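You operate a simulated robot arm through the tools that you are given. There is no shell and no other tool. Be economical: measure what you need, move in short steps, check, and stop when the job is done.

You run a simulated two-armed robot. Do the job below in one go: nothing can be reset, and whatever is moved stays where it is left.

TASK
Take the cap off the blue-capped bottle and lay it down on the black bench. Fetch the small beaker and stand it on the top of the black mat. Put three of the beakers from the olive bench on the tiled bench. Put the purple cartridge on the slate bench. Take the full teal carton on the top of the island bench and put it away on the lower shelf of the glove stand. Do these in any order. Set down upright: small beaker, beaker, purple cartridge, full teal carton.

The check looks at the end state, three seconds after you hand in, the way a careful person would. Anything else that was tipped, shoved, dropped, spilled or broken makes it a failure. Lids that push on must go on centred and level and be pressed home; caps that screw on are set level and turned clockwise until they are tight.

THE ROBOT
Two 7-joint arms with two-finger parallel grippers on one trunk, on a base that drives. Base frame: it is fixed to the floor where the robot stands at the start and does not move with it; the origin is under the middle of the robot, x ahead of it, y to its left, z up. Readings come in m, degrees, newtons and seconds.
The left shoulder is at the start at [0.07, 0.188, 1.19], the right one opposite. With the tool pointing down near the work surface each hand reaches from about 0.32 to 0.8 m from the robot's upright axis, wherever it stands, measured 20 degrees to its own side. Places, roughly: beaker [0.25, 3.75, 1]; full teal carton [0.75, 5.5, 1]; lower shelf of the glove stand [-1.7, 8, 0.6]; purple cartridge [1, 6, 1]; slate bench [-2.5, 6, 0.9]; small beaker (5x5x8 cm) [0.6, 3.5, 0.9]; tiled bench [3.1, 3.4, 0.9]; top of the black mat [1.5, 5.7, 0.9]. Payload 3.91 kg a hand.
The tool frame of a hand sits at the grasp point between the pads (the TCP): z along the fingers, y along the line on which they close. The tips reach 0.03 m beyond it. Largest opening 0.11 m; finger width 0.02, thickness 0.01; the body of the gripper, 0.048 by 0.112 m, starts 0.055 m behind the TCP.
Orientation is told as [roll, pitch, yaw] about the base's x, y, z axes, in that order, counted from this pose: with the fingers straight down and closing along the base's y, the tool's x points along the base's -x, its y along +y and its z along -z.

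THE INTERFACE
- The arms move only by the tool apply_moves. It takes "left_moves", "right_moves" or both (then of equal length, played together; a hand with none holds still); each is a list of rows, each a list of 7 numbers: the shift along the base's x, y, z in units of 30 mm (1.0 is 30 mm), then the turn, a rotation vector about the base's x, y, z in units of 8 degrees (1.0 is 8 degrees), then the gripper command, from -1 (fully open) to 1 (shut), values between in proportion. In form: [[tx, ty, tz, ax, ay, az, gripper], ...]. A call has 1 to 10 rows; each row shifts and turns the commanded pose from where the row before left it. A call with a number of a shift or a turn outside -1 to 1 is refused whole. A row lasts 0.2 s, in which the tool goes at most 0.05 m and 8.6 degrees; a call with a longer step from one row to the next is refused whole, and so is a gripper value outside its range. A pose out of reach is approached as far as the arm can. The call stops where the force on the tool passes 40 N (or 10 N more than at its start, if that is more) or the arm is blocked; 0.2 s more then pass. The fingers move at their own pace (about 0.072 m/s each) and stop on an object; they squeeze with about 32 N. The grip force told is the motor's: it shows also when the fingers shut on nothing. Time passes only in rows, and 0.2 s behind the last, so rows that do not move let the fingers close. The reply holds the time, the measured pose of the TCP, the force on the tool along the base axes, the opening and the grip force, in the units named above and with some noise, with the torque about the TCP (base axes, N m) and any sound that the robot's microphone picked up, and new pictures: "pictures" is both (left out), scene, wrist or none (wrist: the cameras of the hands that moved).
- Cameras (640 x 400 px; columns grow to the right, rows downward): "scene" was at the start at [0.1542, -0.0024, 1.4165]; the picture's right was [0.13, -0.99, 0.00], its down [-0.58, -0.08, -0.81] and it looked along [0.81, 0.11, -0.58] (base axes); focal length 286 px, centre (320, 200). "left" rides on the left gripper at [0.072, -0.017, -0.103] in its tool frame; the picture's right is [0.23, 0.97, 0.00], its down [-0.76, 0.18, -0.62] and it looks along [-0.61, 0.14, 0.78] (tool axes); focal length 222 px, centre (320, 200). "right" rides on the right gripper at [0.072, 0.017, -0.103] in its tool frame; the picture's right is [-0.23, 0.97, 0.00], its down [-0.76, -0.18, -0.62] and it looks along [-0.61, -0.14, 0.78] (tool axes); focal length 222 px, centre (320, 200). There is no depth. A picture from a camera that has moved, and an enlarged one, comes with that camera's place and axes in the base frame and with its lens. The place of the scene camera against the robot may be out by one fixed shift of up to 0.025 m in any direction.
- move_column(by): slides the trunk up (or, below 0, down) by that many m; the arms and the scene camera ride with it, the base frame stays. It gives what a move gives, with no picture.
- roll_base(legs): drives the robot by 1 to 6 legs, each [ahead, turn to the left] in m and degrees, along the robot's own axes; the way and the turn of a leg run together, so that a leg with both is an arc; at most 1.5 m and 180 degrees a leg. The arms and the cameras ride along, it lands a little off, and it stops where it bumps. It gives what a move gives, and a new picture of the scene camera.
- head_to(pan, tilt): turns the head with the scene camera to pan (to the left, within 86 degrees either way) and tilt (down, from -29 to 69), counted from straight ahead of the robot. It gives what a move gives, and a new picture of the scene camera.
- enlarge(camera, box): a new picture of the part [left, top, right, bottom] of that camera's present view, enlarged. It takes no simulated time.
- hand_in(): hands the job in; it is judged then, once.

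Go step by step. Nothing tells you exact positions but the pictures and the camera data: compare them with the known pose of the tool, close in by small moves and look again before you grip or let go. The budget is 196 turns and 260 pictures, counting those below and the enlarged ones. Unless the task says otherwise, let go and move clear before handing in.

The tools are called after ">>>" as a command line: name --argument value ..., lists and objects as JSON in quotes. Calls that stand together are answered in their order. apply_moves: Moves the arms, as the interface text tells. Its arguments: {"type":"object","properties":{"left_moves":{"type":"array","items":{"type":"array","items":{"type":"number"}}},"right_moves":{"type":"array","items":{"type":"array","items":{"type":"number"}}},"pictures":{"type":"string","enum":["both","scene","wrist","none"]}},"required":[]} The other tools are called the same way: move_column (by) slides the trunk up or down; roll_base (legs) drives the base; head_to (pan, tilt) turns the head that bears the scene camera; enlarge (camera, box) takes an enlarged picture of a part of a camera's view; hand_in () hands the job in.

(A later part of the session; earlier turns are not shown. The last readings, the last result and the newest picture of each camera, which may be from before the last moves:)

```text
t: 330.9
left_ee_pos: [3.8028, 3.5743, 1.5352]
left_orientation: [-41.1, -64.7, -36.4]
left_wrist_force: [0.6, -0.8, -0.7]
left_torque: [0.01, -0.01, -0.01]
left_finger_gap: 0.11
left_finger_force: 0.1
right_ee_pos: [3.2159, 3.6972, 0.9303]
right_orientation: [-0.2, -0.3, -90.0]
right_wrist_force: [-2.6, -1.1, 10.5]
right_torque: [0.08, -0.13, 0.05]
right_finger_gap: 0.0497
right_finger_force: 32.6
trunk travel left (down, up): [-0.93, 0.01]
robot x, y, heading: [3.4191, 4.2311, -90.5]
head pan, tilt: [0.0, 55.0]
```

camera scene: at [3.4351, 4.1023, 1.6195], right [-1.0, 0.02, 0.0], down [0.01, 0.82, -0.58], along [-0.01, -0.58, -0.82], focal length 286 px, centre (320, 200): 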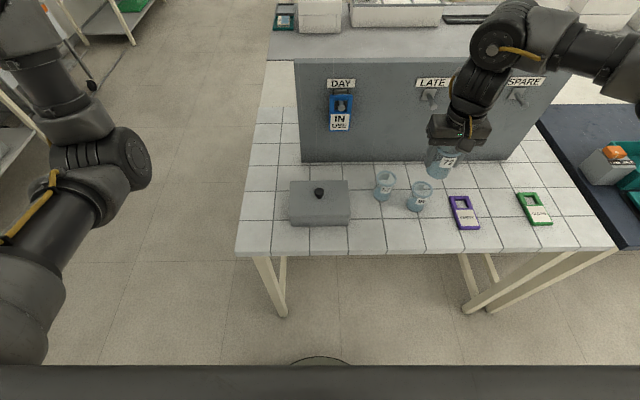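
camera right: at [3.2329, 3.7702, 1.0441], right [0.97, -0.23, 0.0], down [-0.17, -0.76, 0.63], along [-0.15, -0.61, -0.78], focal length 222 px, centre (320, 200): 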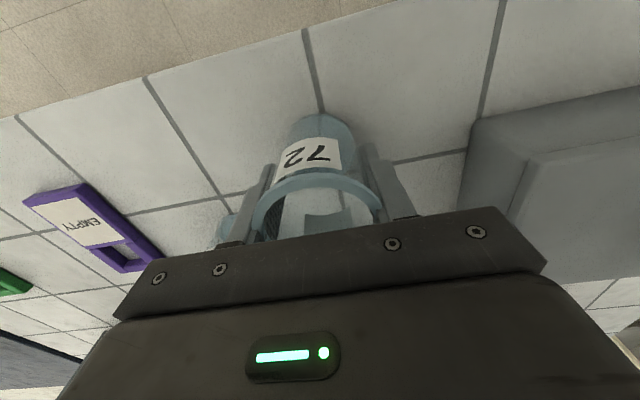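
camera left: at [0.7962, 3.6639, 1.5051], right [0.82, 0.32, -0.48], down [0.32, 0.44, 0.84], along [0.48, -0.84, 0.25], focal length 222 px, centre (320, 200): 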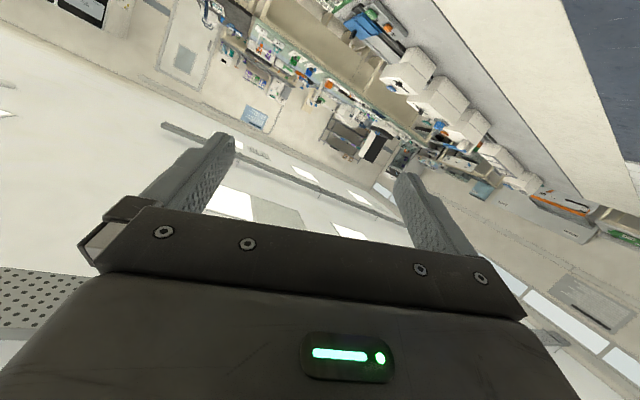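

>>> apply_moves --right_moves '[[0, 0, 0.05, 0, 0, 0, 1], [0, 0, 0, 0, 0, 0, 0], [0, 0, 0, 0, 0, 0, -0.36], [0, 0, 0, 0, 0, 0, -0.36], [0, 0, 0.6, 0, 0, 0, -0.36], [0, 0, 0.9, 0, 0, 0, -0.36], [0, 0, 0.9, 0, 0, 0, -0.36], [0, 0, 0.9, 0, 0, 0, -0.5], [0, 0, 0.9, 0, 0, 0, -1], [0, 0, 0.9, 0, 0, 0, -1]]' --pictures "scene"

>>> apply_moves --right_moves '[[-0.8, 0, 0.9, 0, 0, 0, -1], [-0.8, 0, 0.9, 0, 0, 0, -1], [-0.8, 0, 0.5, 0, 0, 0, -1], [-0.8, 0, 0, 0, 0, 0, -1]]' --pictures "none"

>>> roll_base --legs '[[-0.2, 0], [0, -89.5], [1.4, 0], [1.22, 0], [0, 88], [0.13, 0]]'

```text
t: 333.1
left_ee_pos: [3.8035, 3.5727, 1.5338]
left_orientation: [-41.2, -64.5, -36.4]
left_wrist_force: [0.0, -0.3, 0.5]
left_torque: [0.0, -0.01, 0.01]
left_finger_gap: 0.1101
left_finger_force: 0.0
right_ee_pos: [3.2153, 3.6966, 1.0822]
right_orientation: [-0.3, -0.2, -90.1]
right_wrist_force: [0.1, 0.0, -0.3]
right_torque: [0.02, -0.02, -0.02]
right_finger_gap: 0.1099
right_finger_force: 0.2
trunk travel left (down, up): [-0.93, 0.01]
robot x, y, heading: [3.4178, 4.2342, -90.8]
head pan, tilt: [0.0, 55.0]
camera scene: at [3.4356, 4.0977, 1.619], right [-1.0, 0.02, 0.0], down [0.01, 0.82, -0.57], along [-0.01, -0.57, -0.82], focal length 286 px, centre (320, 200)
```

scene: 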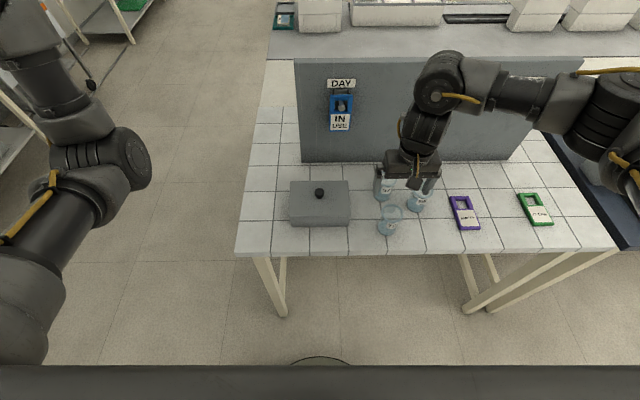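

```text
t: 334.1
left_ee_pos: [3.7999, 3.5724, 1.5344]
left_orientation: [-40.9, -64.6, -36.6]
left_wrist_force: [0.4, -0.2, 0.6]
left_torque: [-0.02, 0.0, 0.02]
left_finger_gap: 0.11
left_finger_force: 0.0
right_ee_pos: [3.1162, 3.6974, 1.1495]
right_orientation: [-0.2, -0.2, -89.9]
right_wrist_force: [-0.5, 0.3, 0.2]
right_torque: [0.01, 0.0, -0.01]
right_finger_gap: 0.1102
right_finger_force: 0.1
trunk travel left (down, up): [-0.93, 0.01]
robot x, y, heading: [3.4215, 4.2325, -90.8]
head pan, tilt: [0.0, 55.0]
```

```text
t: 356.4
left_ee_pos: [1.1991, 3.678, 1.5424]
left_orientation: [-42.5, -65.0, -36.4]
left_wrist_force: [-0.5, 1.1, 2.0]
left_torque: [0.06, 0.04, -0.05]
left_finger_gap: 0.1101
left_finger_force: 0.0
right_ee_pos: [0.518, 3.8125, 1.1572]
right_orientation: [-0.4, -0.9, -91.3]
right_wrist_force: [-0.5, 0.8, -0.5]
right_torque: [-0.04, 0.03, 0.05]
right_finger_gap: 0.1104
right_finger_force: 0.0
trunk travel left (down, up): [-0.93, 0.01]
robot x, y, heading: [0.8266, 4.3278, -92.0]
head pan, tilt: [0.0, 55.0]
camera scene: at [0.8439, 4.2078, 1.6201], right [-1.0, 0.04, 0.0], down [0.03, 0.81, -0.58], along [-0.02, -0.58, -0.81], focal length 286 px, centre (320, 200)
```

scene: 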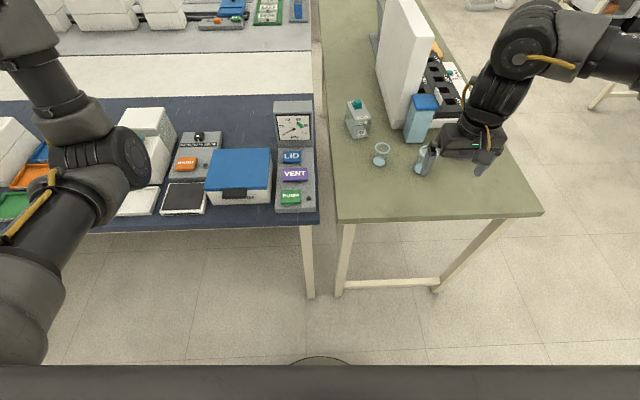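

Three beakers are done. Now forward a little and the small beaker at about (0.60, 3.54).

>>> roll_base --legs '[[0.1, 1.5]]'

>>> apply_moves --right_moves '[[0.9, -0.8, 0, 0, 0, 0, -1], [0.9, -0.8, 0, 0, 0, 0, -1], [0.9, -0.8, 0, 0, 0, 0, -1], [0, -0.8, -0.5, 0, 0, 0, -1], [0, -0.8, -0.6, 0, 0, 0, -1], [0, -0.8, -0.7, 0, 0, 0, -1], [0, 0, -0.6, 0, 0, 0, -1], [0, 0, 0, 0, 0, 0, -1]]' --pictures "wrist"

```text
t: 357.5
left_ee_pos: [1.2118, 3.5904, 1.5432]
left_orientation: [-42.8, -65.1, -34.7]
left_wrist_force: [-0.1, 1.4, -0.1]
left_torque: [0.01, -0.02, -0.03]
left_finger_gap: 0.1102
left_finger_force: 0.0
right_ee_pos: [0.5284, 3.7069, 1.1578]
right_orientation: [-0.2, -0.9, -89.9]
right_wrist_force: [0.3, 0.4, 1.0]
right_torque: [-0.03, 0.02, 0.02]
right_finger_gap: 0.1101
right_finger_force: 0.1
trunk travel left (down, up): [-0.93, 0.01]
robot x, y, heading: [0.828, 4.2305, -91.1]
head pan, tilt: [0.0, 55.0]
camera scene: at [0.8433, 4.109, 1.6201], right [-1.0, 0.01, 0.0], down [0.01, 0.81, -0.58], along [-0.01, -0.58, -0.81], focal length 286 px, centre (320, 200)
```

scene: 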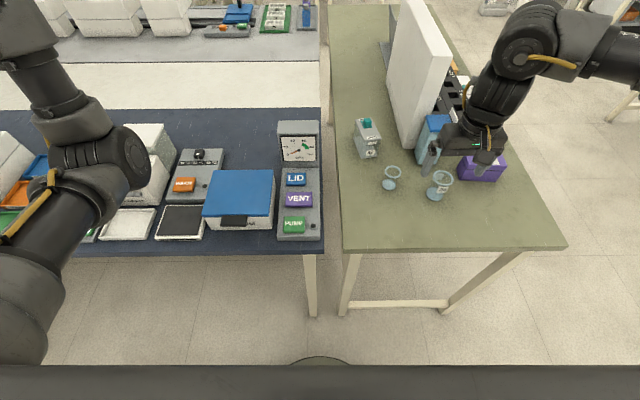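

```text
t: 359.3
left_ee_pos: [1.2107, 3.5796, 1.5391]
left_orientation: [-41.8, -64.8, -35.6]
left_wrist_force: [-0.5, 0.6, 0.1]
left_torque: [0.0, 0.02, 0.01]
left_finger_gap: 0.1101
left_finger_force: 0.0
right_ee_pos: [0.6085, 3.5539, 1.081]
right_orientation: [-0.1, -0.5, -89.8]
right_wrist_force: [0.6, 0.3, -0.7]
right_torque: [-0.03, -0.06, 0.0]
right_finger_gap: 0.1104
right_finger_force: 0.1
trunk travel left (down, up): [-0.93, 0.01]
robot x, y, heading: [0.827, 4.2304, -91.0]
head pan, tilt: [0.0, 55.0]
camera right: at [0.6254, 3.6259, 1.1842], right [0.97, -0.22, 0.0], down [-0.17, -0.76, 0.63], along [-0.14, -0.61, -0.78], focal length 222 px, centre (320, 200)
```

right: 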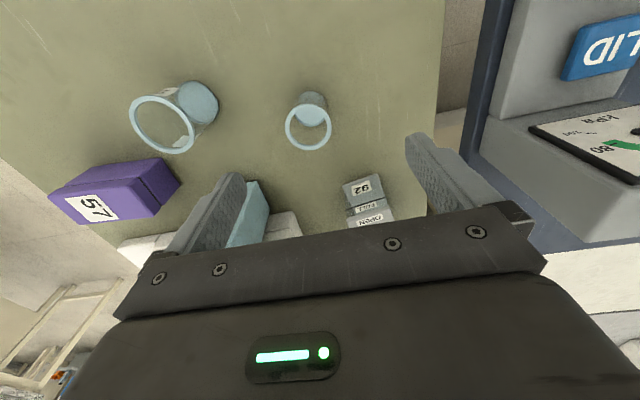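

Aim for (0.5995, 3.540) with a reduced opening, descend and check.

>>> apply_moves --right_moves '[[-0.3, -0.45, 0, 0, 0, 0, -0.5], [0, 0, -0.9, 0, 0, 0, -0.5], [0, 0, -0.9, 0, 0, 0, -0.5], [0, 0, -0.9, 0, 0, 0, -0.5], [0, 0, -0.9, 0, 0, 0, -0.5], [0, 0, -0.6, 0, 0, 0, -0.5], [0, 0, 0, 0, 0, 0, -0.5]]' --pictures "wrist"

```text
t: 360.9
left_ee_pos: [1.2144, 3.5785, 1.5377]
left_orientation: [-41.9, -64.8, -35.5]
left_wrist_force: [-0.4, 0.1, 0.5]
left_torque: [0.0, 0.02, 0.01]
left_finger_gap: 0.1101
left_finger_force: 0.0
right_ee_pos: [0.6099, 3.5562, 0.9611]
right_orientation: [-0.3, -0.3, -89.9]
right_wrist_force: [0.5, -0.2, 0.7]
right_torque: [0.0, 0.02, 0.01]
right_finger_gap: 0.0829
right_finger_force: 0.0
right hand out of reach, approached as far as the arm can: row 5, 6
trunk travel left (down, up): [-0.93, 0.01]
robot x, y, heading: [0.8278, 4.2325, -91.1]
head pan, tilt: [0.0, 55.0]
camera right: at [0.6268, 3.6293, 1.0633], right [0.97, -0.22, 0.0], down [-0.17, -0.76, 0.63], along [-0.14, -0.61, -0.78], focal length 222 px, centre (320, 200)
```

right: 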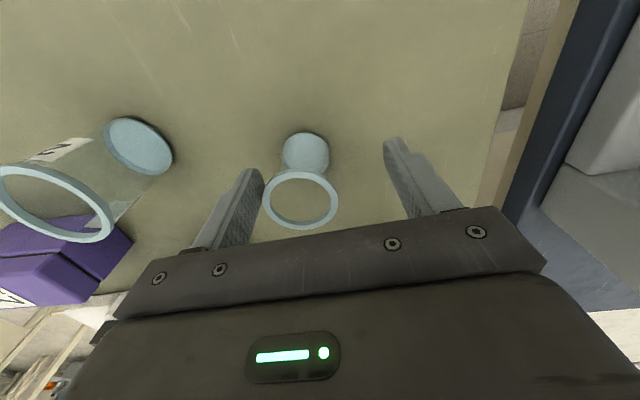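

At the arm's reach limit. I'll raise the hand, lower the trunk by 6 cm, and creep 2 cm closer.

>>> apply_moves --right_moves '[[0, 0, 0.9, 0, 0, 0, -0.5], [0, 0, 0.9, 0, 0, 0, -0.5], [0, 0, 0.9, 0, 0, 0, -0.5], [0, 0, 0.9, 0, 0, 0, -0.5]]' --pictures "none"

>>> move_column --by -0.06

>>> roll_base --legs '[[0.018, 0]]'

>>> apply_moves --right_moves '[[-0.15, -0.3, 0, 0, 0, 0, -0.5], [0, 0, -0.2, 0, 0, 0, -0.5], [0, 0, 0, 0, 0, 0, -0.5]]' --pictures "wrist"

```text
t: 361.9
left_ee_pos: [1.2134, 3.5791, 1.5389]
left_orientation: [-42.0, -64.7, -35.4]
left_wrist_force: [0.2, 0.8, 0.6]
left_torque: [0.04, 0.0, 0.02]
left_finger_gap: 0.1099
left_finger_force: 0.1
right_ee_pos: [0.608, 3.5559, 1.0669]
right_orientation: [-0.4, -0.5, -89.8]
right_wrist_force: [0.1, -0.5, 1.1]
right_torque: [0.01, 0.0, 0.01]
right_finger_gap: 0.0823
right_finger_force: 0.1
trunk travel left (down, up): [-0.93, 0.01]
robot x, y, heading: [0.8292, 4.2334, -90.8]
head pan, tilt: [0.0, 55.0]
```

```text
t: 362.9
left_ee_pos: [1.2138, 3.5786, 1.478]
left_orientation: [-41.9, -64.7, -35.4]
left_wrist_force: [0.7, -0.4, 0.1]
left_torque: [-0.01, 0.04, 0.01]
left_finger_gap: 0.1103
left_finger_force: 0.1
right_ee_pos: [0.6087, 3.5575, 1.0083]
right_orientation: [-0.3, -0.4, -89.9]
right_wrist_force: [0.8, 0.2, -0.1]
right_torque: [0.01, 0.02, 0.03]
right_finger_gap: 0.0826
right_finger_force: 0.1
trunk travel left (down, up): [-0.87, 0.07]
robot x, y, heading: [0.8259, 4.2317, -91.0]
head pan, tilt: [0.0, 55.0]
```

```text
t: 363.7
left_ee_pos: [1.2131, 3.5671, 1.4816]
left_orientation: [-42.5, -65.2, -35.0]
left_wrist_force: [-0.1, 0.8, 0.9]
left_torque: [-0.01, 0.0, 0.0]
left_finger_gap: 0.1102
left_finger_force: 0.2
right_ee_pos: [0.6089, 3.5414, 1.0115]
right_orientation: [-0.3, -0.7, -89.8]
right_wrist_force: [0.9, 1.0, 0.2]
right_torque: [-0.01, -0.01, 0.01]
right_finger_gap: 0.0825
right_finger_force: 0.0
trunk travel left (down, up): [-0.87, 0.07]
robot x, y, heading: [0.8316, 4.2128, -90.6]
head pan, tilt: [0.0, 55.0]
camera scene: at [0.844, 4.0851, 1.5596], right [-1.0, 0.01, 0.0], down [0.01, 0.82, -0.58], along [-0.01, -0.58, -0.82], focal length 286 px, centre (320, 200)
```

scene: 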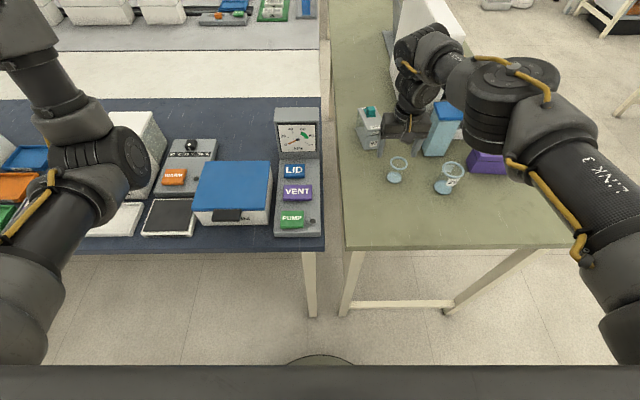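

```text
t: 364.5
left_ee_pos: [1.2123, 3.5606, 1.4785]
left_orientation: [-41.9, -64.8, -35.5]
left_wrist_force: [0.8, -0.5, -0.1]
left_torque: [-0.02, -0.01, 0.0]
left_finger_gap: 0.1099
left_finger_force: 0.0
right_ee_pos: [0.6045, 3.5284, 1.0023]
right_orientation: [-0.2, -0.5, -89.7]
right_wrist_force: [-0.3, -0.2, -0.1]
right_torque: [-0.02, -0.01, -0.02]
right_finger_gap: 0.0825
right_finger_force: 0.0
trunk travel left (down, up): [-0.87, 0.07]
robot x, y, heading: [0.8286, 4.2153, -90.7]
head pan, tilt: [0.0, 55.0]
camera right: at [0.6215, 3.6024, 1.1038], right [0.97, -0.22, 0.0], down [-0.17, -0.76, 0.63], along [-0.14, -0.61, -0.78], focal length 222 px, centre (320, 200)
```

right: 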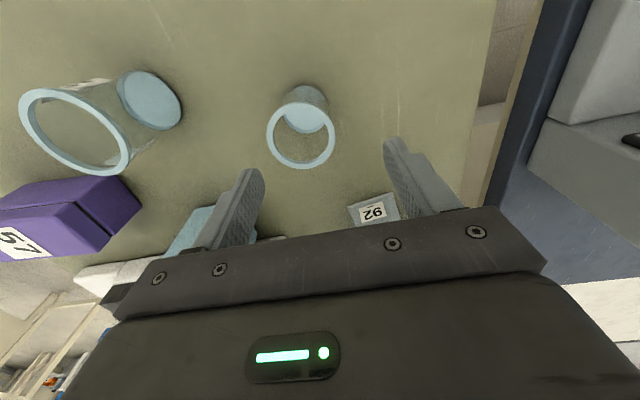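

The formula (base at z 0.885) proved accurate on the placed beaker; it puts the small beaker at (0.591, 3.535), rim z≈0.935. Adjust and descend.

>>> apply_moves --right_moves '[[-0.46, 0.2, 0, 0, 0, 0, -0.5], [0, 0, -0.9, 0, 0, 0, -0.5], [0, 0, -0.9, 0, 0, 0, -0.5], [0, 0, -0.6, 0, 0, 0, -0.5], [0, 0, -0.3, 0, 0, 0, -0.5], [0, 0, 0, 0, 0, 0, -0.5]]' --pictures "wrist"

```text
t: 365.9
left_ee_pos: [1.2127, 3.5613, 1.4769]
left_orientation: [-42.0, -64.8, -35.5]
left_wrist_force: [-0.2, -0.7, 0.0]
left_torque: [-0.01, 0.01, 0.0]
left_finger_gap: 0.1099
left_finger_force: 0.0
right_ee_pos: [0.591, 3.5361, 0.9205]
right_orientation: [-0.3, -0.4, -89.9]
right_wrist_force: [0.7, -0.4, 0.3]
right_torque: [-0.01, -0.01, -0.01]
right_finger_gap: 0.0826
right_finger_force: 0.1
trunk travel left (down, up): [-0.87, 0.07]
robot x, y, heading: [0.8304, 4.214, -90.8]
head pan, tilt: [0.0, 55.0]
camera right: at [0.6079, 3.6084, 1.0225], right [0.97, -0.22, 0.0], down [-0.17, -0.76, 0.63], along [-0.14, -0.61, -0.78], focal length 222 px, centre (320, 200)
```

right: 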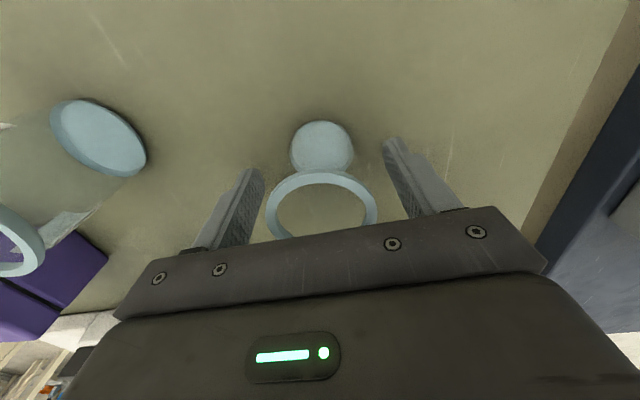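

Centered. Grip, lift, back away and turn to look toward the island bench and mat.

>>> apply_moves --right_moves '[[0, 0, 0, 0, 0, 0, 0.2], [0, 0, 0, 0, 0, 0, 1], [0, 0, 0, 0, 0, 0, 1], [0, 0, 0, 0, 0, 0, 1], [0, 0, 0.3, 0, 0, 0, 1], [0, 0, 0.9, 0, 0, 0, 1], [0, 0, 0.9, 0, 0, 0, 1], [0, 0, 0.9, 0, 0, 0, 1], [0, 0.3, 0.9, 0, 0, 0, 1], [0, 0.6, 0.9, 0, 0, 0, 1]]' --pictures "wrist"

>>> apply_moves --right_moves '[[-0.5, 0.9, 0.9, 0, 0, 0, 1], [-0.5, 0.9, 0.9, 0, 0, 0, 1], [-0.5, 0.9, 0.5, 0, 0, 0, 1], [-0.5, 0.5, 0, 0, 0, 0, 1]]' --pictures "none"

>>> move_column --by 0.06

>>> roll_base --legs '[[-0.2, 0], [0, 90.7]]'

>>> head_to --pan 60 --tilt 30

```text
t: 368.1
left_ee_pos: [1.2117, 3.5626, 1.4792]
left_orientation: [-42.1, -64.9, -35.4]
left_wrist_force: [0.2, -1.3, -0.1]
left_torque: [0.0, 0.0, 0.02]
left_finger_gap: 0.1099
left_finger_force: 0.1
right_ee_pos: [0.5891, 3.5639, 1.0635]
right_orientation: [-0.2, -0.5, -89.8]
right_wrist_force: [-0.6, 0.6, 0.2]
right_torque: [-0.01, -0.01, -0.02]
right_finger_gap: 0.0406
right_finger_force: 31.6
trunk travel left (down, up): [-0.87, 0.07]
robot x, y, heading: [0.8286, 4.2151, -90.9]
head pan, tilt: [0.0, 55.0]
camera right: at [0.6059, 3.6366, 1.1663], right [0.97, -0.22, 0.0], down [-0.17, -0.76, 0.63], along [-0.14, -0.61, -0.78], focal length 222 px, centre (320, 200)
```

right: 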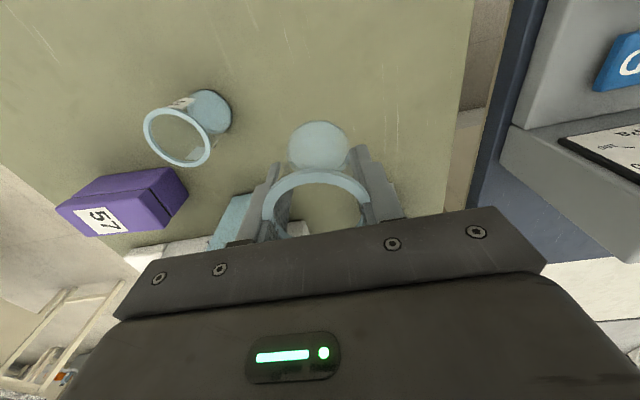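

```text
t: 369.1
left_ee_pos: [1.2112, 3.5604, 1.4789]
left_orientation: [-41.9, -64.8, -35.5]
left_wrist_force: [-0.2, 0.4, -1.3]
left_torque: [-0.02, 0.01, 0.01]
left_finger_gap: 0.1094
left_finger_force: 0.0
right_ee_pos: [0.5279, 3.6576, 1.1325]
right_orientation: [-0.2, -0.4, -89.8]
right_wrist_force: [-0.6, -0.1, -0.1]
right_torque: [-0.01, -0.02, -0.01]
right_finger_gap: 0.0404
right_finger_force: 31.5
trunk travel left (down, up): [-0.87, 0.07]
robot x, y, heading: [0.8267, 4.2183, -90.9]
head pan, tilt: [0.0, 55.0]
```

```text
t: 370.1
left_ee_pos: [1.2127, 3.5609, 1.5376]
left_orientation: [-41.9, -64.7, -35.5]
left_wrist_force: [0.4, 0.6, 0.2]
left_torque: [-0.04, 0.03, -0.01]
left_finger_gap: 0.11
left_finger_force: 0.1
right_ee_pos: [0.5292, 3.6578, 1.1924]
right_orientation: [-0.3, -0.4, -89.9]
right_wrist_force: [-0.6, -0.2, -0.3]
right_torque: [0.01, -0.01, 0.0]
right_finger_gap: 0.0406
right_finger_force: 31.9
trunk travel left (down, up): [-0.93, 0.01]
robot x, y, heading: [0.8311, 4.2192, -90.6]
head pan, tilt: [0.0, 55.0]
```

```text
t: 375.4
left_ee_pos: [1.4883, 4.7868, 1.5388]
left_orientation: [-41.9, -64.8, 54.1]
left_wrist_force: [-0.8, -0.1, 0.2]
left_torque: [0.01, -0.02, -0.01]
left_finger_gap: 0.11
left_finger_force: 0.0
right_ee_pos: [1.3848, 4.1039, 1.1919]
right_orientation: [-0.3, -0.4, -0.4]
right_wrist_force: [-0.1, 0.5, -1.7]
right_torque: [0.0, -0.02, 0.02]
right_finger_gap: 0.0406
right_finger_force: 32.3
trunk travel left (down, up): [-0.93, 0.01]
robot x, y, heading: [0.8313, 4.4099, -1.1]
head pan, tilt: [0.0, 55.0]
camera scene: at [0.9709, 4.3915, 1.619], right [-0.02, -1.0, 0.0], down [-0.82, 0.02, -0.57], along [0.57, -0.01, -0.82], focal length 286 px, centre (320, 200)
```

scene: 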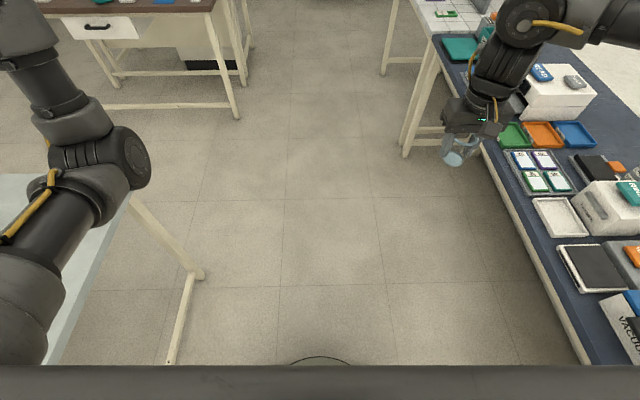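

```text
t: 376.8
left_ee_pos: [1.4895, 4.7865, 1.5382]
left_orientation: [-42.0, -64.8, 54.0]
left_wrist_force: [-0.5, 0.0, 0.1]
left_torque: [0.01, -0.02, 0.01]
left_finger_gap: 0.1102
left_finger_force: 0.0
right_ee_pos: [1.385, 4.1024, 1.1938]
right_orientation: [-0.2, -0.4, -0.4]
right_wrist_force: [0.4, -0.6, -1.0]
right_torque: [0.0, 0.01, 0.01]
right_finger_gap: 0.0404
right_finger_force: 32.0
trunk travel left (down, up): [-0.93, 0.01]
robot x, y, heading: [0.8309, 4.4098, -1.3]
head pan, tilt: [60.0, 30.0]
camera scene: at [0.946, 4.471, 1.655], right [0.85, -0.52, 0.0], down [-0.26, -0.43, -0.87], along [0.45, 0.74, -0.5], focal length 286 px, centre (320, 200)
```

scene: 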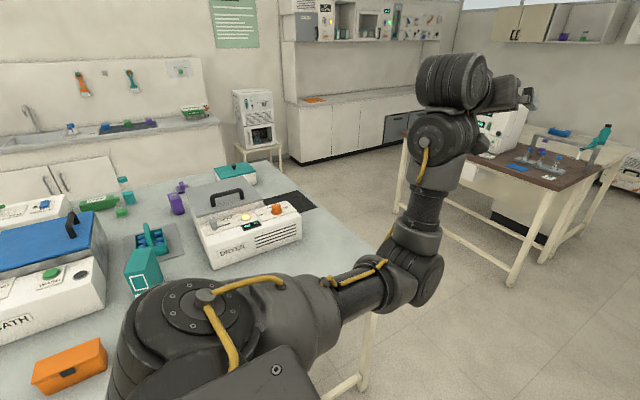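

The small beaker is held. I see the black mat at about (1.49, 5.67), the teal carton at (0.8, 5.42) and the purple cartridge at (0.98, 5.97). I'll drive round to the island's right end.

>>> roll_base --legs '[[1.4, 0], [0, 90], [1.05, 0], [0, 91]]'

>>> head_to --pan 0 --tilt 45

```text
t: 396.4
left_ee_pos: [1.6085, 5.0223, 1.5384]
left_orientation: [-42.0, -64.8, -124.3]
left_wrist_force: [-0.1, -0.3, -0.5]
left_torque: [0.02, -0.03, -0.02]
left_finger_gap: 0.1101
left_finger_force: 0.0
right_ee_pos: [1.6885, 5.7082, 1.1938]
right_orientation: [-0.2, -0.5, -178.7]
right_wrist_force: [0.0, 0.0, -1.3]
right_torque: [-0.01, 0.04, 0.05]
right_finger_gap: 0.0406
right_finger_force: 32.1
trunk travel left (down, up): [-0.93, 0.01]
robot x, y, heading: [2.2544, 5.4181, -179.5]
head pan, tilt: [60.0, 30.0]
camera scene: at [2.174, 5.328, 1.655], right [-0.87, 0.49, 0.0], down [0.25, 0.43, -0.87], along [-0.43, -0.75, -0.5], focal length 286 px, centre (320, 200)
```

scene: 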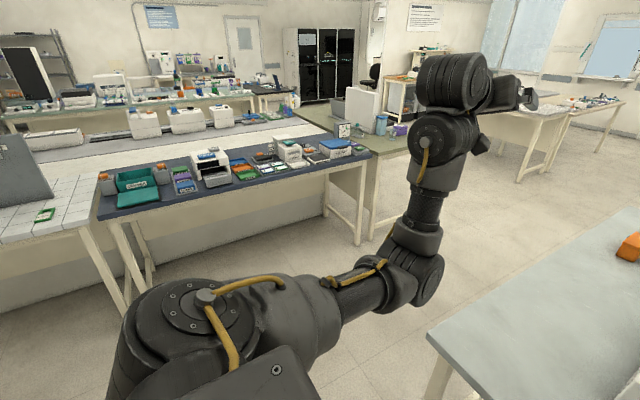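

```text
t: 397.7
left_ee_pos: [1.6067, 5.0207, 1.538]
left_orientation: [-42.0, -64.8, -124.3]
left_wrist_force: [-0.2, 0.5, -0.6]
left_torque: [-0.02, 0.01, 0.02]
left_finger_gap: 0.1099
left_finger_force: 0.1
right_ee_pos: [1.6905, 5.7102, 1.1922]
right_orientation: [-0.3, -0.3, -178.6]
right_wrist_force: [-0.5, -0.6, -0.4]
right_torque: [0.01, 0.01, -0.02]
right_finger_gap: 0.0405
right_finger_force: 32.3
trunk travel left (down, up): [-0.93, 0.01]
robot x, y, heading: [2.2524, 5.4184, -179.5]
head pan, tilt: [0.0, 45.0]
camera scene: at [2.1373, 5.4053, 1.6324], right [-0.01, 1.0, 0.0], down [0.71, 0.01, -0.71], along [-0.71, -0.01, -0.71], focal length 286 px, centre (320, 200)
```

scene: 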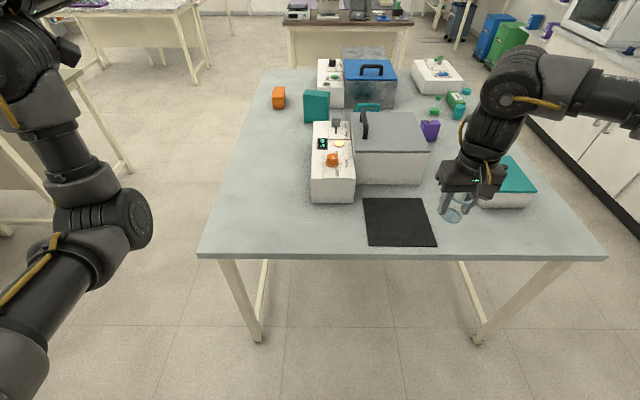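

The mat spans about x 1.38–1.59, y 5.55–5.78. Drive 0.12 m closer and place the hand above it.

>>> roll_base --legs '[[0.13, 0]]'

>>> apply_moves --right_moves '[[-0.8, -0.5, -0.5, 0, 0, 0, 1], [-0.8, -0.5, -0.8, 0, 0, 0, 1], [-0.4, -0.3, -0.9, 0, 0, 0, 1], [0, 0, -0.9, 0, 0, 0, 1], [0, 0, -0.9, 0, 0, 0, 1], [0, 0, -0.9, 0, 0, 0, 1], [0, 0, 0, 0, 0, 0, 1]]' --pictures "both"

```text
t: 399.0
left_ee_pos: [1.493, 5.0216, 1.5458]
left_orientation: [-43.5, -65.2, -122.8]
left_wrist_force: [0.8, -0.7, -0.1]
left_torque: [0.01, -0.04, -0.02]
left_finger_gap: 0.1099
left_finger_force: 0.1
right_ee_pos: [1.5704, 5.7087, 1.1998]
right_orientation: [-0.2, -1.2, -178.4]
right_wrist_force: [0.0, 1.1, 0.1]
right_torque: [-0.02, 0.0, -0.01]
right_finger_gap: 0.0405
right_finger_force: 31.8
trunk travel left (down, up): [-0.93, 0.01]
robot x, y, heading: [2.121, 5.4196, -179.8]
head pan, tilt: [0.0, 45.0]
camera scene: at [2.0199, 5.405, 1.6336], right [-0.01, 1.0, 0.0], down [0.7, 0.01, -0.71], along [-0.71, -0.01, -0.7], focal length 286 px, centre (320, 200)
```

scene: 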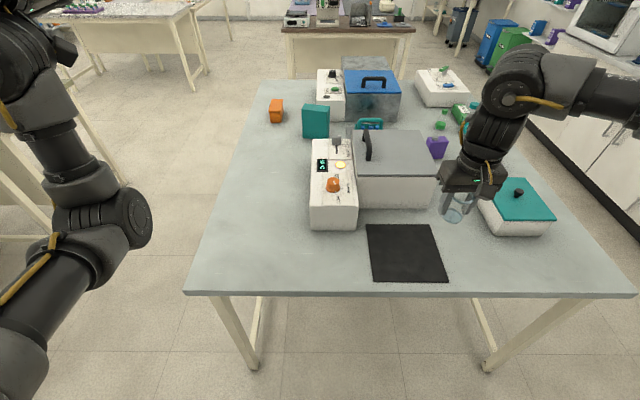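

```text
t: 400.6
left_ee_pos: [1.4779, 5.0208, 1.5387]
left_orientation: [-42.4, -65.0, -123.8]
left_wrist_force: [-0.1, 0.6, 0.4]
left_torque: [0.0, -0.02, -0.01]
left_finger_gap: 0.1101
left_finger_force: 0.1
right_ee_pos: [1.5004, 5.6671, 1.047]
right_orientation: [-0.2, -0.6, -178.5]
right_wrist_force: [-1.0, -0.6, 0.1]
right_torque: [0.0, 0.04, -0.01]
right_finger_gap: 0.0407
right_finger_force: 32.4
trunk travel left (down, up): [-0.93, 0.01]
robot x, y, heading: [2.1251, 5.4165, -179.6]
head pan, tilt: [0.0, 45.0]
camera scene: at [2.0054, 5.4043, 1.6323], right [-0.01, 1.0, 0.0], down [0.71, 0.01, -0.71], along [-0.71, -0.01, -0.71], focal length 286 px, centre (320, 200)
camera right: at [1.5739, 5.6517, 1.1502], right [-0.2, -0.98, 0.0], down [-0.76, 0.16, 0.63], along [-0.62, 0.13, -0.78], focal length 222 px, centre (320, 200)
```

scene: 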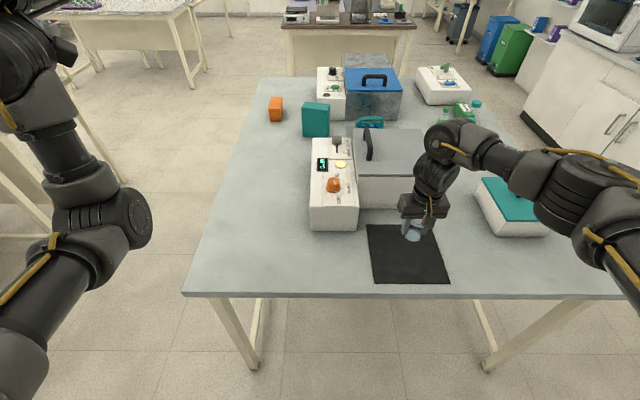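
right: 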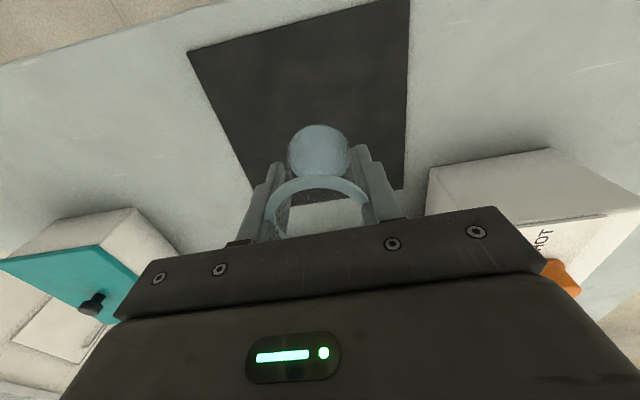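

The landing point is in the middle of the mat. Lower the beaker.

>>> apply_moves --right_moves '[[0, 0, -0.9, 0, 0, 0, 1], [0, 0, -0.9, 0, 0, 0, 1], [0, 0, -0.9, 0, 0, 0, 1], [0, 0, -0.7, 0, 0, 0, 1], [0, 0, -0.3, 0, 0, 0, 1], [0, 0, -0.1, 0, 0, 0, 1], [0, 0, -0.1, 0, 0, 0, 1], [0, 0, 0, 0, 0, 0, 1]]' --pictures "none"

```text
t: 402.4
left_ee_pos: [1.4797, 5.0203, 1.5406]
left_orientation: [-42.5, -64.9, -123.6]
left_wrist_force: [-0.5, 0.0, 1.2]
left_torque: [0.01, 0.0, 0.03]
left_finger_gap: 0.1101
left_finger_force: 0.0
right_ee_pos: [1.5022, 5.669, 0.9304]
right_orientation: [-0.1, -0.5, -178.7]
right_wrist_force: [-1.3, 0.4, 0.3]
right_torque: [0.0, -0.01, -0.02]
right_finger_gap: 0.0406
right_finger_force: 32.3
trunk travel left (down, up): [-0.93, 0.01]
robot x, y, heading: [2.1199, 5.4212, -179.4]
head pan, tilt: [0.0, 45.0]
```

>>> apply_moves --right_moves '[[0, 0, -0.08, 0, 0, 0, 1], [0, 0, -0.08, 0, 0, 0, 1], [0, 0, -0.08, 0, 0, 0, 1], [0, 0, -0.08, 0, 0, 0, 1], [0, 0, 0, 0, 0, 0, 1]]' --pictures "wrist"

```text
t: 403.6
left_ee_pos: [1.482, 5.0205, 1.5429]
left_orientation: [-42.8, -65.0, -123.3]
left_wrist_force: [-0.2, -1.0, -1.4]
left_torque: [-0.02, 0.0, -0.02]
left_finger_gap: 0.1099
left_finger_force: 0.1
right_ee_pos: [1.5011, 5.6686, 0.9239]
right_orientation: [-0.2, -0.9, -178.5]
right_wrist_force: [-0.2, 1.5, 18.4]
right_torque: [-0.08, -0.24, 0.02]
right_finger_gap: 0.0406
right_finger_force: 31.9
trunk travel left (down, up): [-0.93, 0.01]
robot x, y, heading: [2.1228, 5.4185, -179.6]
head pan, tilt: [0.0, 45.0]
camera right: at [1.576, 5.6521, 1.0261], right [-0.2, -0.98, 0.0], down [-0.76, 0.16, 0.64], along [-0.62, 0.13, -0.77], focal length 222 px, centre (320, 200)
```

right: 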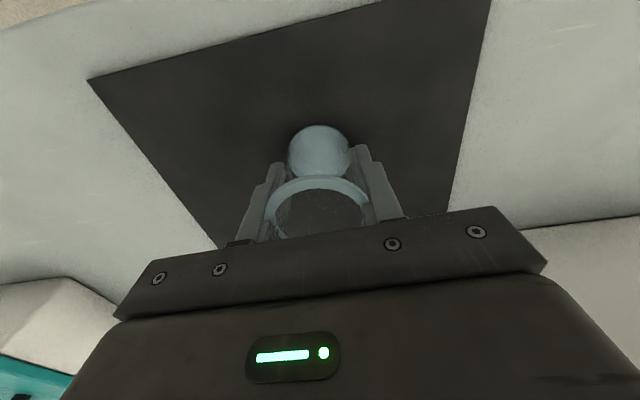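

The small beaker stands on the mat. Release, rise, and go round to the island's far side for the purple cartridge.

>>> apply_moves --right_moves '[[0, 0, 0.08, 0, 0, 0, 1], [0, 0, 0, 0, 0, 0, 0.1], [0, 0, 0, 0, 0, 0, -0.4], [0, 0, 0, 0, 0, 0, -0.5], [0, 0, 0.6, 0, 0, 0, -0.5], [0, 0, 0.9, 0, 0, 0, -0.5], [0.3, 0, 0.9, 0, 0, 0, -0.5], [0.6, 0, 0.9, 0, 0, 0, -0.5], [0.6, 0, 0.9, 0, 0, 0, -1], [0.6, 0, 0.9, 0, 0, 0, -1]]' --pictures "scene"

>>> apply_moves --right_moves '[[0.5, 0, 0.9, 0, 0, 0, -1], [0.5, 0, 0.9, 0, 0, 0, -1], [0.5, 0, 0.9, 0, 0, 0, -1]]' --pictures "none"

>>> roll_base --legs '[[-0.2, 0], [0, -90], [1.45, 0], [0, 89.5], [1.1, 0], [0, 89]]'

>>> head_to --pan 0 --tilt 45

```text
t: 405.8
left_ee_pos: [1.4812, 5.0201, 1.5414]
left_orientation: [-42.6, -65.1, -123.7]
left_wrist_force: [-0.3, 0.2, -0.1]
left_torque: [0.01, -0.01, 0.0]
left_finger_gap: 0.1096
left_finger_force: 0.1
right_ee_pos: [1.5654, 5.6681, 1.078]
right_orientation: [-0.2, -0.6, -178.5]
right_wrist_force: [0.2, 0.3, 0.0]
right_torque: [0.0, 0.02, 0.0]
right_finger_gap: 0.11
right_finger_force: 0.0
trunk travel left (down, up): [-0.93, 0.01]
robot x, y, heading: [2.1228, 5.4225, -180.0]
head pan, tilt: [0.0, 45.0]
camera scene: at [2.0079, 5.4041, 1.6324], right [-0.01, 1.0, 0.0], down [0.71, 0.01, -0.71], along [-0.71, -0.01, -0.71], focal length 286 px, centre (320, 200)
```

scene: 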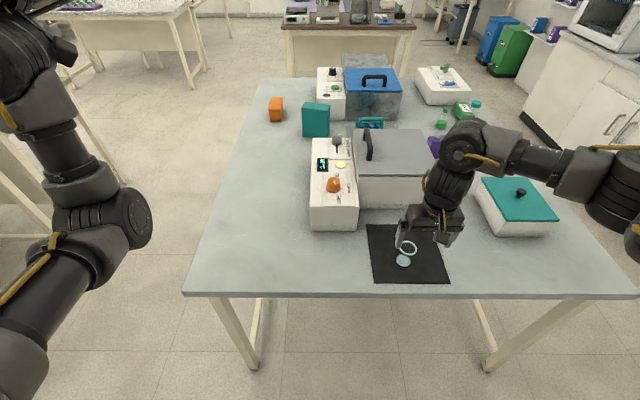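

```text
t: 406.6
left_ee_pos: [1.4816, 5.0206, 1.5401]
left_orientation: [-42.6, -65.0, -123.7]
left_wrist_force: [0.7, -0.2, -0.7]
left_torque: [0.0, -0.01, 0.02]
left_finger_gap: 0.1102
left_finger_force: 0.0
right_ee_pos: [1.6108, 5.6665, 1.1585]
right_orientation: [-0.3, -0.6, -178.6]
right_wrist_force: [-0.2, -0.2, -1.1]
right_torque: [0.02, 0.02, 0.02]
right_finger_gap: 0.1102
right_finger_force: 0.0
trunk travel left (down, up): [-0.93, 0.01]
robot x, y, heading: [2.1198, 5.4192, -179.3]
head pan, tilt: [0.0, 45.0]
```

```text
t: 431.8
left_ee_pos: [1.6052, 6.2239, 1.5407]
left_orientation: [-42.5, -65.0, -33.1]
left_wrist_force: [-0.5, 0.2, -0.1]
left_torque: [0.01, 0.01, 0.03]
left_finger_gap: 0.1099
left_finger_force: 0.2
right_ee_pos: [0.9588, 6.3471, 1.1573]
right_orientation: [-0.2, -0.6, -87.8]
right_wrist_force: [0.6, 1.0, 0.7]
right_torque: [0.04, 0.02, -0.02]
right_finger_gap: 0.1103
right_finger_force: 0.1
trunk travel left (down, up): [-0.93, 0.01]
robot x, y, heading: [1.1962, 6.8614, -88.9]
head pan, tilt: [0.0, 45.0]
camera scene: at [1.2191, 6.7152, 1.6324], right [-1.0, -0.02, 0.0], down [-0.01, 0.71, -0.71], along [0.01, -0.71, -0.71], focal length 286 px, centre (320, 200)
```

scene: 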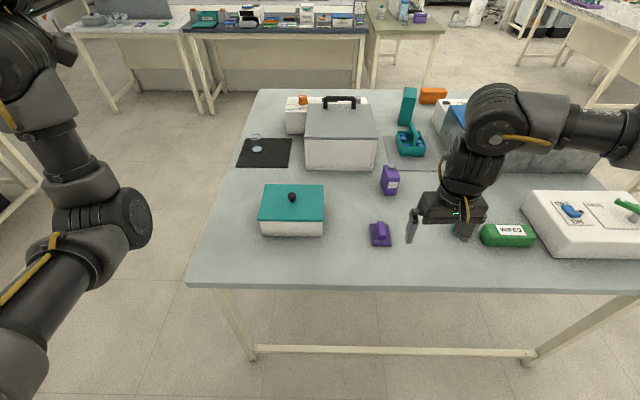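

```text
t: 432.4
left_ee_pos: [1.6047, 6.225, 1.5399]
left_orientation: [-42.5, -65.1, -33.1]
left_wrist_force: [0.0, -0.7, 0.1]
left_torque: [-0.02, 0.0, -0.01]
left_finger_gap: 0.11
left_finger_force: 0.0
right_ee_pos: [0.9592, 6.3468, 1.1571]
right_orientation: [-0.2, -0.6, -87.9]
right_wrist_force: [-0.2, -0.1, -0.2]
right_torque: [-0.03, 0.02, 0.02]
right_finger_gap: 0.1102
right_finger_force: 0.0
trunk travel left (down, up): [-0.93, 0.01]
robot x, y, heading: [1.2002, 6.8636, -89.0]
head pan, tilt: [0.0, 45.0]
camera scene: at [1.2194, 6.7152, 1.6324], right [-1.0, -0.02, 0.0], down [-0.01, 0.71, -0.71], along [0.01, -0.71, -0.71], focal length 286 px, centre (320, 200)
```

scene: 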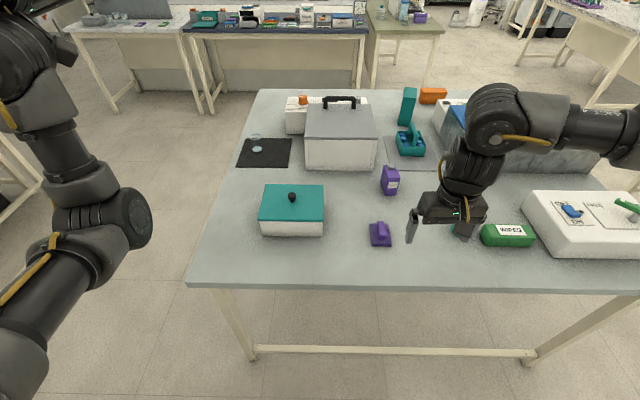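

Two purple objects; enlarge to tell the cartridge apart.

>>> enlarge --camera "scene" --box '[345, 80, 485, 260]'

```text
2.22 times, centred on (415, 170) of scene
camera zoom: at [1.2194, 6.7152, 1.6324], right [-1.0, -0.02, 0.0], down [-0.01, 0.71, -0.71], along [0.01, -0.71, -0.71], focal length 636 px, centre (109, 267)
```

zoom: 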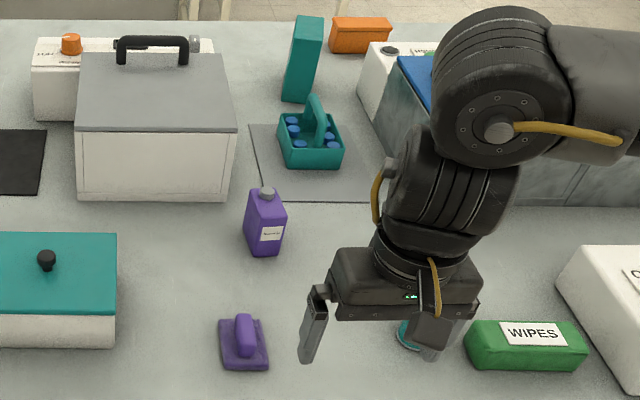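

>>> enlarge --camera "scene" --box '[360, 160, 410, 250]'

>>> enlarge --camera "scene" --box '[385, 80, 455, 165]'

```text
4.44 times, centred on (385, 205) of scene
camera zoom: at [1.2194, 6.7152, 1.6324], right [-1.0, -0.02, 0.0], down [-0.01, 0.71, -0.71], along [0.01, -0.71, -0.71], focal length 1272 px, centre (31, 178)
```

zoom: 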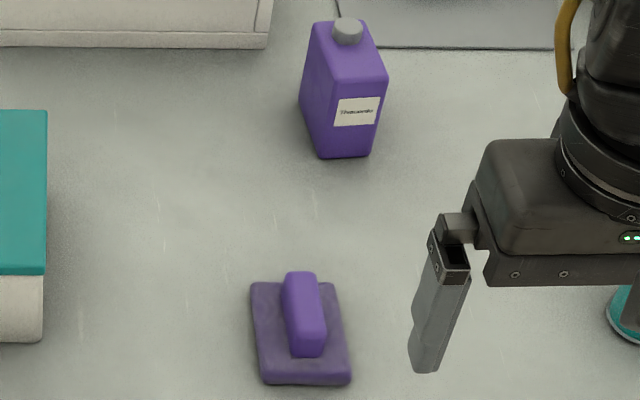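

```text
4.71 times, centred on (420, 122) of scene
camera zoom: at [1.2194, 6.7152, 1.6324], right [-1.0, -0.02, 0.0], down [-0.01, 0.71, -0.71], along [0.01, -0.71, -0.71], focal length 1347 px, centre (-151, 565)
```

zoom: 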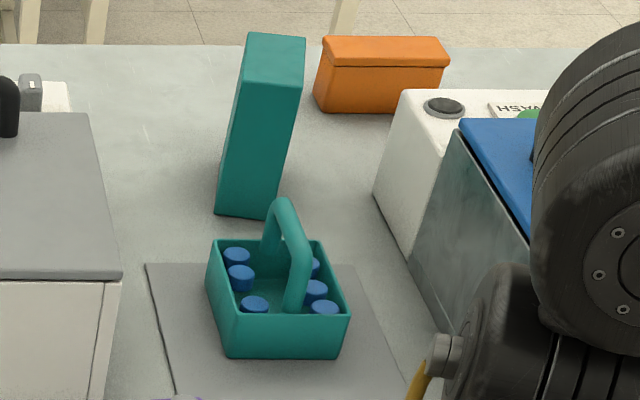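

The capped, labelled jug at about (0.97, 5.94) matches the given place of the purple cartridge. I'll drive closer so the right hand can reach, and look with the wrist camera.

>>> roll_base --legs '[[0.18, 0]]'

>>> apply_moves --right_moves '[[0.3, -0.6, 0, 0, 0, -0.15, -1], [0, -0.8, 0, 0, 0, 0, -1], [0, -0.8, 0, 0, 0, 0, -1], [0, 0, 0, 0, 0, 0, -1]]' --pictures "wrist"

```text
t: 433.9
left_ee_pos: [1.6114, 6.0539, 1.5428]
left_orientation: [-43.0, -65.2, -32.5]
left_wrist_force: [-0.1, 0.0, 0.5]
left_torque: [0.0, -0.02, 0.01]
left_finger_gap: 0.11
left_finger_force: 0.0
right_ee_pos: [0.9635, 6.1722, 1.1595]
right_orientation: [-0.2, -0.8, -87.7]
right_wrist_force: [0.2, 0.9, 0.3]
right_torque: [-0.03, 0.03, -0.01]
right_finger_gap: 0.1103
right_finger_force: 0.1
trunk travel left (down, up): [-0.93, 0.01]
robot x, y, heading: [1.2058, 6.6832, -88.8]
head pan, tilt: [0.0, 45.0]
camera scene: at [1.2237, 6.5436, 1.6329], right [-1.0, -0.02, 0.0], down [-0.02, 0.7, -0.71], along [0.02, -0.71, -0.71], focal length 286 px, centre (320, 200)
```

scene: 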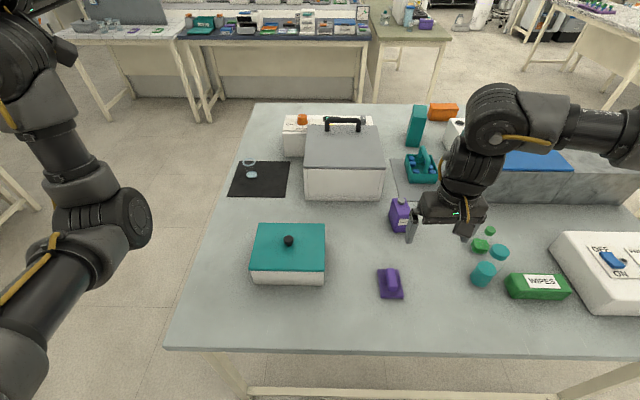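

```text
t: 434.9
left_ee_pos: [1.6125, 6.0488, 1.5404]
left_orientation: [-42.5, -64.9, -32.8]
left_wrist_force: [0.5, 0.0, -0.2]
left_torque: [0.01, -0.01, 0.0]
left_finger_gap: 0.1102
left_finger_force: 0.1
right_ee_pos: [0.971, 6.1025, 1.1579]
right_orientation: [-0.2, -0.6, -88.8]
right_wrist_force: [0.1, -0.3, -0.3]
right_torque: [0.02, 0.02, 0.0]
right_finger_gap: 0.1098
right_finger_force: 0.0
trunk travel left (down, up): [-0.93, 0.01]
robot x, y, heading: [1.2054, 6.6825, -88.9]
head pan, tilt: [0.0, 45.0]
camera right: at [0.9872, 6.1759, 1.2598], right [0.98, -0.21, 0.0], down [-0.16, -0.76, 0.63], along [-0.13, -0.62, -0.78], focal length 222 px, centre (320, 200)
```

right: 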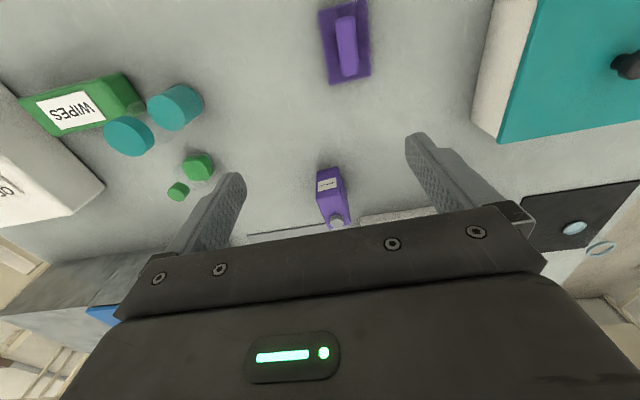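

>>> enlarge --camera "right" --box '[290, 150, 370, 240]'

>>> enlarge --camera "right" --box '[290, 0, 390, 90]'

```text
4.44 times, centred on (330, 195) of right
camera zoom: at [0.9872, 6.1759, 1.2598], right [0.98, -0.21, 0.0], down [-0.16, -0.76, 0.63], along [-0.13, -0.62, -0.78], focal length 987 px, centre (276, 222)
```

zoom: 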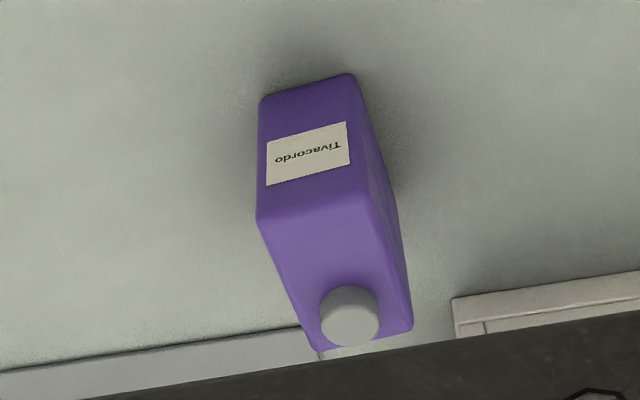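

```text
4.44 times, centred on (340, 45) of right
camera zoom: at [0.9872, 6.1759, 1.2598], right [0.98, -0.21, 0.0], down [-0.16, -0.76, 0.63], along [-0.13, -0.62, -0.78], focal length 987 px, centre (231, 889)
```

zoom: 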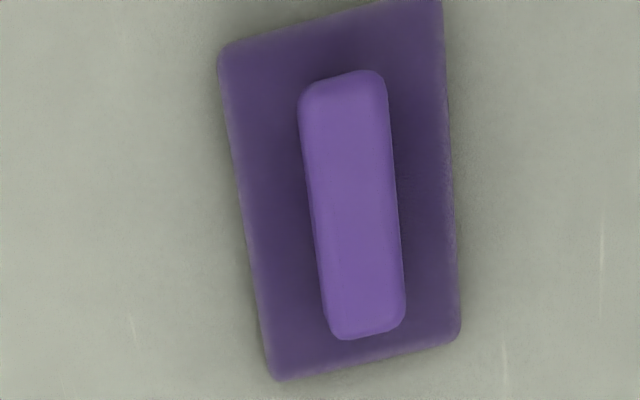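

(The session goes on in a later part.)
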